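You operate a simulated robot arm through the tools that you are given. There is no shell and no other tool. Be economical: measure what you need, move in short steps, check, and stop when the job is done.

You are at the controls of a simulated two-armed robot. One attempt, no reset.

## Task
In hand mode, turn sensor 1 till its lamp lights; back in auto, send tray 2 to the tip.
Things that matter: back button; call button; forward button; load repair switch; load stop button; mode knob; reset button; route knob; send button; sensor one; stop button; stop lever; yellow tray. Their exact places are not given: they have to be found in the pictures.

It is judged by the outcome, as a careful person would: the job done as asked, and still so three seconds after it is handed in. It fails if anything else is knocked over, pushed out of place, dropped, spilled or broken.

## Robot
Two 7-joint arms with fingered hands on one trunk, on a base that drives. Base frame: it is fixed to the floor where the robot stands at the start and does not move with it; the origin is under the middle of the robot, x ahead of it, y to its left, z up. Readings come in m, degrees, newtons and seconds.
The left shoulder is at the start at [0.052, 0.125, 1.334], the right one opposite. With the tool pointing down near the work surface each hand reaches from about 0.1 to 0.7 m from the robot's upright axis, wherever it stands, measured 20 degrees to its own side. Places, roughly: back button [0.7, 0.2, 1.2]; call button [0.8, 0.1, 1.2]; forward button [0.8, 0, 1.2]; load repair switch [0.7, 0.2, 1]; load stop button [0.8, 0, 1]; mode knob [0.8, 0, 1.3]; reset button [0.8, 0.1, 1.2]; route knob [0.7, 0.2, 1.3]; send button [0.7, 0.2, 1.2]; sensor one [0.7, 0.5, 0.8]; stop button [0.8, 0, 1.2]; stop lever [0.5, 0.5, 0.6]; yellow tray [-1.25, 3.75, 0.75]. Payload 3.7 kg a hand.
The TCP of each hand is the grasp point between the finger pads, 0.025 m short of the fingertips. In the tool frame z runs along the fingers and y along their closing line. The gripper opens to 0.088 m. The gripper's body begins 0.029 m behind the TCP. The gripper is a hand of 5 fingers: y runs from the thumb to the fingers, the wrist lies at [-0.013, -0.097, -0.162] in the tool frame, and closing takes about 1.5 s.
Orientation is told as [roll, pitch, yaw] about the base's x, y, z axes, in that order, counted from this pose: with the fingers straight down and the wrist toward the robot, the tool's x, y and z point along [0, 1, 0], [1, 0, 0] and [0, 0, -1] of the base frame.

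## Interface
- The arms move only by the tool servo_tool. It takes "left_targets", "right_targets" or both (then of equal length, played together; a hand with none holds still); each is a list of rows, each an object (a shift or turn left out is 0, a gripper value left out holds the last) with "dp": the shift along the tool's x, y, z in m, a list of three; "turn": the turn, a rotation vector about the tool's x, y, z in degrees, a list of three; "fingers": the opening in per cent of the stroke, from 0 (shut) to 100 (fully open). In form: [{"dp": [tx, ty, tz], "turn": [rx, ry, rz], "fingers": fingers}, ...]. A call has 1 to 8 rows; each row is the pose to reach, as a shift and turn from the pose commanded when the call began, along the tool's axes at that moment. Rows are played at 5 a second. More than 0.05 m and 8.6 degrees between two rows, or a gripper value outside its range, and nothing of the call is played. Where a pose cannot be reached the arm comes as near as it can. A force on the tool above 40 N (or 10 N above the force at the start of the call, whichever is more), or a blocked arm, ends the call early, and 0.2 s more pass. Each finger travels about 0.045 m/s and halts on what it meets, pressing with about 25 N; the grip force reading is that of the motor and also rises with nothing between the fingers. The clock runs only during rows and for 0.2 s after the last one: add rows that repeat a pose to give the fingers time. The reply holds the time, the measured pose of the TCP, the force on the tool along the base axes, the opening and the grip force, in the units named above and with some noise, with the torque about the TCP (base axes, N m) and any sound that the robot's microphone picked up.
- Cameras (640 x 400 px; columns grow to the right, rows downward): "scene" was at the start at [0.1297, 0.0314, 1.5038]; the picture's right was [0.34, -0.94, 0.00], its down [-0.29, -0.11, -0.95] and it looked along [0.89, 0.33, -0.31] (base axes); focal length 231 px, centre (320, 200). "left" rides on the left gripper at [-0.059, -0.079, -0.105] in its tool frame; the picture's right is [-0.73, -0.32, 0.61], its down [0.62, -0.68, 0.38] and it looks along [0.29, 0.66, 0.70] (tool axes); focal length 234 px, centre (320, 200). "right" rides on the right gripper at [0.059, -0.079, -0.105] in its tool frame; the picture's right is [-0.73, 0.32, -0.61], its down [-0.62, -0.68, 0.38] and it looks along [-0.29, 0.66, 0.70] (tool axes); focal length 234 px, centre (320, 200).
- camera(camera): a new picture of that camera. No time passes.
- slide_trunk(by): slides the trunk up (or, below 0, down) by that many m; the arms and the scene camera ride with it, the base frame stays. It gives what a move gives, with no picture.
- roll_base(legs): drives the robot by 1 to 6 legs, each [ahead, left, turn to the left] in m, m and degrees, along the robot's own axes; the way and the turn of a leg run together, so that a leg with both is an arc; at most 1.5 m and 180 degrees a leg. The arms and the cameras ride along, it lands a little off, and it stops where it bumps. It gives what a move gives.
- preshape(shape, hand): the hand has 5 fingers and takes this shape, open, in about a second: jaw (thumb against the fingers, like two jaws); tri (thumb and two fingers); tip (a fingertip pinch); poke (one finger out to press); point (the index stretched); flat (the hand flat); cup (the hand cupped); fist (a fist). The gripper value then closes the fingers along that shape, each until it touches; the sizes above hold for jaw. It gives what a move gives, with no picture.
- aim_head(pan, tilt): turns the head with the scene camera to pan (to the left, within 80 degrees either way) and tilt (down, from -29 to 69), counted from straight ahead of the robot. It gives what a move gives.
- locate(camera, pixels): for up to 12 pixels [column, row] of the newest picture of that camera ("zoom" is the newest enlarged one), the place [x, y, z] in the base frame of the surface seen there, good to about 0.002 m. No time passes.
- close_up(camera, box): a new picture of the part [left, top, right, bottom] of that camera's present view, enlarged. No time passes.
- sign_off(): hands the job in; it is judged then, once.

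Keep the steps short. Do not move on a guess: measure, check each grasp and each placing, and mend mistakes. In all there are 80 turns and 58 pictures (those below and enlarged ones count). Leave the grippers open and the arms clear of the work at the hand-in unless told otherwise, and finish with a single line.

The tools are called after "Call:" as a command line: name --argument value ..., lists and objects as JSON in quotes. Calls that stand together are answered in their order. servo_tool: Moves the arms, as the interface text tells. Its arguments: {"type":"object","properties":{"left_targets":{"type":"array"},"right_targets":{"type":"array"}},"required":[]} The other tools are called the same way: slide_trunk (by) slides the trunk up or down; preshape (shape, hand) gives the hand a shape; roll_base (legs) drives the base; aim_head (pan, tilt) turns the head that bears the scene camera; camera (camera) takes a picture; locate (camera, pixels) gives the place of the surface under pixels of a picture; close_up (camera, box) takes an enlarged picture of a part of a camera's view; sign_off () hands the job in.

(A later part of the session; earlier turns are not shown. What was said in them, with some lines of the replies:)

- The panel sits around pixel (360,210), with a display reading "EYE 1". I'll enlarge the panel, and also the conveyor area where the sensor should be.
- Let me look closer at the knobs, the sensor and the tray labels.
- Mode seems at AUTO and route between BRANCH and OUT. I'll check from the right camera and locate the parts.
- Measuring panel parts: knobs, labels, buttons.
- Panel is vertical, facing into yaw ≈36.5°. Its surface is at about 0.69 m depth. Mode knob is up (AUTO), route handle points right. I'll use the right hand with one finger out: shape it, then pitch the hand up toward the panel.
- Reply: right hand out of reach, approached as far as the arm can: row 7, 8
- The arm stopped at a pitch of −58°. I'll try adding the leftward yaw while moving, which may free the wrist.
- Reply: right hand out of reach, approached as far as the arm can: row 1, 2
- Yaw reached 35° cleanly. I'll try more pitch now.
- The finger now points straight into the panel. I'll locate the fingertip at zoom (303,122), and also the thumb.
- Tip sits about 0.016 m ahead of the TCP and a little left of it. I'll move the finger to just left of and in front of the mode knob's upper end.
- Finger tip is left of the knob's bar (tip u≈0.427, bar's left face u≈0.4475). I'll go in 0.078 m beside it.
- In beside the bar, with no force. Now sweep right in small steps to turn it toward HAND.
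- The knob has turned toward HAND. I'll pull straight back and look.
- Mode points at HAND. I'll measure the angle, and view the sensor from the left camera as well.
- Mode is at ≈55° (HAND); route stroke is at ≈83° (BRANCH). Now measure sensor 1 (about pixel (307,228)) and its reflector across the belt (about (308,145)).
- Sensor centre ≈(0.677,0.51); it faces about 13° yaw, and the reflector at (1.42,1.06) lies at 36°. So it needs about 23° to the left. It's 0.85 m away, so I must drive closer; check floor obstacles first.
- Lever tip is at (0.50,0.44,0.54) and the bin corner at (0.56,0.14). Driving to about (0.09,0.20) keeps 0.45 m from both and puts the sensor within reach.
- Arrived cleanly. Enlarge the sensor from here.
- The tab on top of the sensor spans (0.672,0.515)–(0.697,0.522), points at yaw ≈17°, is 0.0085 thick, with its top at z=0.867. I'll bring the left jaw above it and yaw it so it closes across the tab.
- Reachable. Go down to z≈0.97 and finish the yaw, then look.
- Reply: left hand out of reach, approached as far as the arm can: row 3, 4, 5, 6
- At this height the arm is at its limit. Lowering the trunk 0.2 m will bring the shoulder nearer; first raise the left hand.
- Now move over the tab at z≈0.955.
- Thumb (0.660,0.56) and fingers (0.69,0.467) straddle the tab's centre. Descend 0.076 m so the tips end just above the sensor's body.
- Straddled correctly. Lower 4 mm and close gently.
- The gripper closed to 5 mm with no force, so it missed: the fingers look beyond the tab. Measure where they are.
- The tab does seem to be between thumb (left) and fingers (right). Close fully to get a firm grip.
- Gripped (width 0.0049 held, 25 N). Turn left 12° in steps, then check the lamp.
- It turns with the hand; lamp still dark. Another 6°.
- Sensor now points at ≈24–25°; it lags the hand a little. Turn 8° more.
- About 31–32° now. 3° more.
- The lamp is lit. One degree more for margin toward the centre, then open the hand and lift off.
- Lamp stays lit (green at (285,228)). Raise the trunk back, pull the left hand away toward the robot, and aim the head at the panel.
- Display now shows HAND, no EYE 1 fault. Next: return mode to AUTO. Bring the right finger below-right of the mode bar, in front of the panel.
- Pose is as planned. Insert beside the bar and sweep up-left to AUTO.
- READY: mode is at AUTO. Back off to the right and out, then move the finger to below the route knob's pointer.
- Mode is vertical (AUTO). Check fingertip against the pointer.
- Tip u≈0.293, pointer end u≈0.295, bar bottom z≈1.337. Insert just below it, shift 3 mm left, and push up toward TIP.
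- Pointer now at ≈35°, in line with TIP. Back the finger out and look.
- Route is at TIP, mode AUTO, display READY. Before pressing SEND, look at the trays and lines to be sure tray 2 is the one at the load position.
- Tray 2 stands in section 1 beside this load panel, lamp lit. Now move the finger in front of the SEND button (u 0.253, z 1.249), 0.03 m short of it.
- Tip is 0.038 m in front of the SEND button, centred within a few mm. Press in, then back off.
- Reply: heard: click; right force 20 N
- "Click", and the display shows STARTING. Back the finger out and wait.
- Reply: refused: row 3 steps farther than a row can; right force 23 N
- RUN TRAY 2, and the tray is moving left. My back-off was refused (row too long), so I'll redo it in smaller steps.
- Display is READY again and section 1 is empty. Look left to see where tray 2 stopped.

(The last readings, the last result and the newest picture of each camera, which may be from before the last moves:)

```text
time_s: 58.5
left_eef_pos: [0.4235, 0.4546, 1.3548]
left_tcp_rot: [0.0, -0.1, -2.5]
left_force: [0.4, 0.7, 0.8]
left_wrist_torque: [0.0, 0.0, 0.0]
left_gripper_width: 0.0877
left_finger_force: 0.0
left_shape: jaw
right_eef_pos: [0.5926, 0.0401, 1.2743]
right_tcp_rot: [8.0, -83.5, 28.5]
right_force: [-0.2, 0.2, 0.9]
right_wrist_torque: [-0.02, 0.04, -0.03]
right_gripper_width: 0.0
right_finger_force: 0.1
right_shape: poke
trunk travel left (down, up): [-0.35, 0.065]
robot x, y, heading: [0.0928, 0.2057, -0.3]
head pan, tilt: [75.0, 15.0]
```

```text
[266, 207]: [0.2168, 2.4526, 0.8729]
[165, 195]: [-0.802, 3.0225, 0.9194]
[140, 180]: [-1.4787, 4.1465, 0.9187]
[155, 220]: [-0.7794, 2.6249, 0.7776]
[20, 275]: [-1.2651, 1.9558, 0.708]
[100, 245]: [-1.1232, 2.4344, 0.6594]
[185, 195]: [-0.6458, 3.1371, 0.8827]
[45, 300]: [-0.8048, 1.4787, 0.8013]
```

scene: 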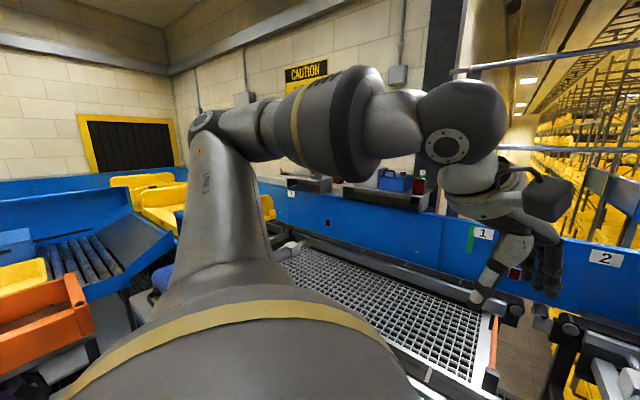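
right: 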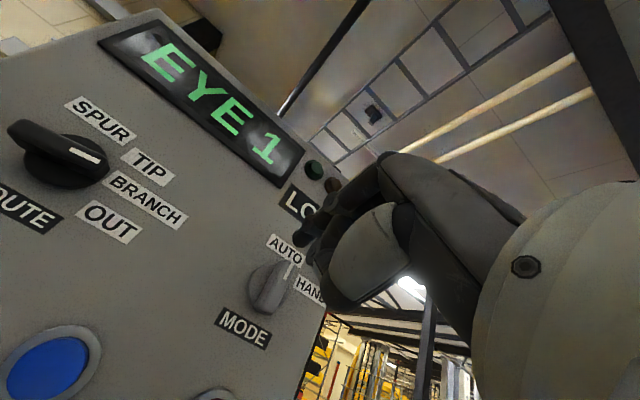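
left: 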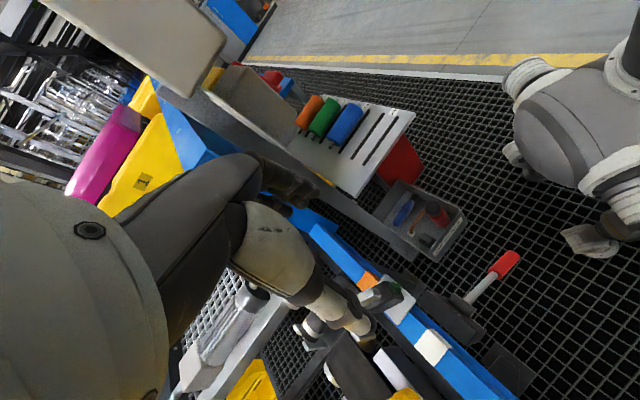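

Yellow tray ends are at u≈−1.8 to −2.9, next to a chute, with another tray beyond. Wait a little, then enlarge that area to confirm it has stopped.

Call:
servo_tool --right_targets '[{}, {}, {}, {}, {}, {}, {}, {}]'

Call:
servo_tool --right_targets '[{}, {}, {}, {}, {}, {}, {}, {}]'

Call:
close_up --camera "scene" --box '[70, 150, 310, 300]'

Call:
locate --camera "zoom" --pixels '[[520, 150], [530, 130], [255, 120], [230, 150], [190, 85], [305, 115], [240, 190], [120, 75]]'

```text
time_s: 60.2
left_eef_pos: [0.4237, 0.4539, 1.3554]
left_tcp_rot: [0.0, -0.1, -2.4]
left_force: [1.0, -0.5, 0.0]
left_wrist_torque: [0.01, 0.01, 0.01]
left_gripper_width: 0.0878
left_finger_force: 0.0
left_shape: jaw
right_eef_pos: [0.5921, 0.0412, 1.2748]
right_tcp_rot: [8.0, -83.5, 28.6]
right_force: [0.1, -0.2, 0.2]
right_wrist_torque: [-0.01, 0.01, 0.02]
right_gripper_width: 0.0
right_finger_force: 0.1
right_shape: poke
trunk travel left (down, up): [-0.35, 0.065]
robot x, y, heading: [0.0911, 0.2058, 0.2]
head pan, tilt: [75.0, 15.0]
```

```text
time_s: 62.0
left_eef_pos: [0.4224, 0.4543, 1.3551]
left_tcp_rot: [0.0, -0.2, -2.5]
left_force: [-0.3, 0.4, -0.1]
left_wrist_torque: [0.0, 0.02, 0.0]
left_gripper_width: 0.0875
left_finger_force: 0.0
left_shape: jaw
right_eef_pos: [0.5933, 0.0403, 1.2738]
right_tcp_rot: [8.0, -83.6, 28.7]
right_force: [0.4, -0.6, 1.1]
right_wrist_torque: [0.0, 0.02, -0.02]
right_gripper_width: 0.0
right_finger_force: 0.0
right_shape: poke
trunk travel left (down, up): [-0.35, 0.065]
robot x, y, heading: [0.0937, 0.2079, -0.1]
head pan, tilt: [75.0, 15.0]
```

```text
2.67 times, centred on (190, 225) of scene
```

zoom: 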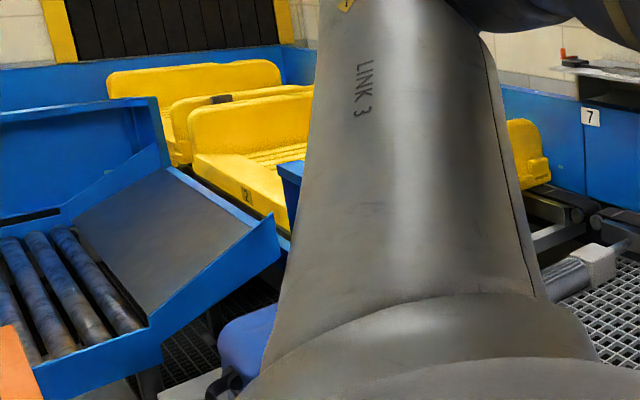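

```text
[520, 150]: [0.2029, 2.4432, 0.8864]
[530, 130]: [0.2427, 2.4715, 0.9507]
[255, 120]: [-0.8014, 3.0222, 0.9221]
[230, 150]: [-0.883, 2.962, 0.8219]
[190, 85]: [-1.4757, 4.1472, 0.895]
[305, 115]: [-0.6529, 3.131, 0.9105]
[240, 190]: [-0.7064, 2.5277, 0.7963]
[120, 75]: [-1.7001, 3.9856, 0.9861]
```

The tray carrying label "2" rests beside the tip chute, and hasn't moved since the last look. The display read READY once it got there. Open the right hand and draw it a bit further back.

Call:
servo_tool --right_targets '[{"dp": [0, 0, -0.04]}, {"dp": [0, 0, -0.08]}, {"dp": [0, 0, -0.08]}]'

Call:
preshape --hand "right" --shape "jaw"

Call:
aim_head --pan 30 --tilt 22

Call:
camera --camera "scene"

```text
time_s: 62.9
left_eef_pos: [0.4247, 0.4542, 1.3551]
left_tcp_rot: [0.0, 0.1, -2.4]
left_force: [-0.2, 0.5, 0.3]
left_wrist_torque: [-0.02, 0.0, -0.01]
left_gripper_width: 0.0874
left_finger_force: 0.0
left_shape: jaw
right_eef_pos: [0.5309, -0.01, 1.2829]
right_tcp_rot: [8.1, -83.5, 28.7]
right_force: [0.2, 0.1, -0.2]
right_wrist_torque: [0.0, 0.01, -0.02]
right_gripper_width: 0.0
right_finger_force: 0.0
right_shape: poke
trunk travel left (down, up): [-0.35, 0.065]
robot x, y, heading: [0.0943, 0.2063, -0.1]
head pan, tilt: [75.0, 15.0]
```

```text
time_s: 63.8
left_eef_pos: [0.4238, 0.4541, 1.3552]
left_tcp_rot: [-0.1, -0.1, -2.5]
left_force: [1.3, -0.3, 0.1]
left_wrist_torque: [0.03, -0.03, 0.01]
left_gripper_width: 0.0876
left_finger_force: 0.1
left_shape: jaw
right_eef_pos: [0.5298, -0.0098, 1.2838]
right_tcp_rot: [8.0, -83.5, 28.5]
right_force: [0.8, -0.2, 0.0]
right_wrist_torque: [-0.01, -0.01, -0.03]
right_gripper_width: 0.0877
right_finger_force: 0.1
right_shape: jaw
trunk travel left (down, up): [-0.35, 0.065]
robot x, y, heading: [0.0938, 0.2063, -0.2]
head pan, tilt: [75.0, 15.0]
```

```text
time_s: 64.9
left_eef_pos: [0.4233, 0.4555, 1.3552]
left_tcp_rot: [0.1, -0.1, -2.5]
left_force: [-0.9, 0.2, -0.9]
left_wrist_torque: [0.0, 0.01, -0.02]
left_gripper_width: 0.0878
left_finger_force: 0.2
left_shape: jaw
right_eef_pos: [0.5297, -0.0108, 1.2834]
right_tcp_rot: [8.2, -83.6, 28.5]
right_force: [-0.3, 0.3, -0.5]
right_wrist_torque: [-0.01, -0.01, 0.01]
right_gripper_width: 0.0878
right_finger_force: 0.1
right_shape: jaw
trunk travel left (down, up): [-0.35, 0.065]
robot x, y, heading: [0.0929, 0.2113, -0.0]
head pan, tilt: [30.0, 22.0]
```

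```text
1 pictures are left
```

scene: 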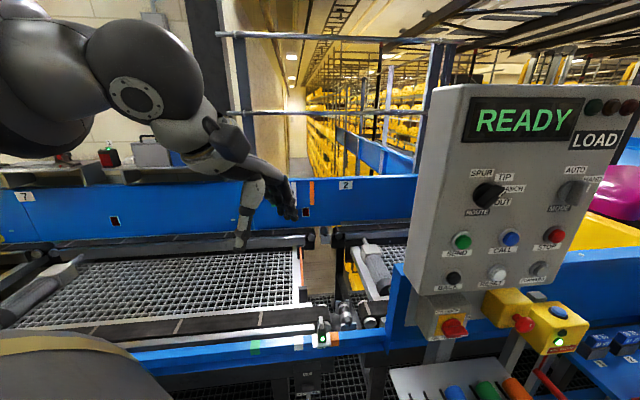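

The display reads READY, the sensor 1 lamp is lit, mode is AUTO, tray 2 is at the tip and both hands are open and clear. Handing in.

Call:
sign_off

```text
The job is handed in.
```

Sensor 1 was turned in hand mode until its lamp lit, and with the mode knob back at AUTO and the route at TIP, tray 2 was sent and now rests beside the tip chute.
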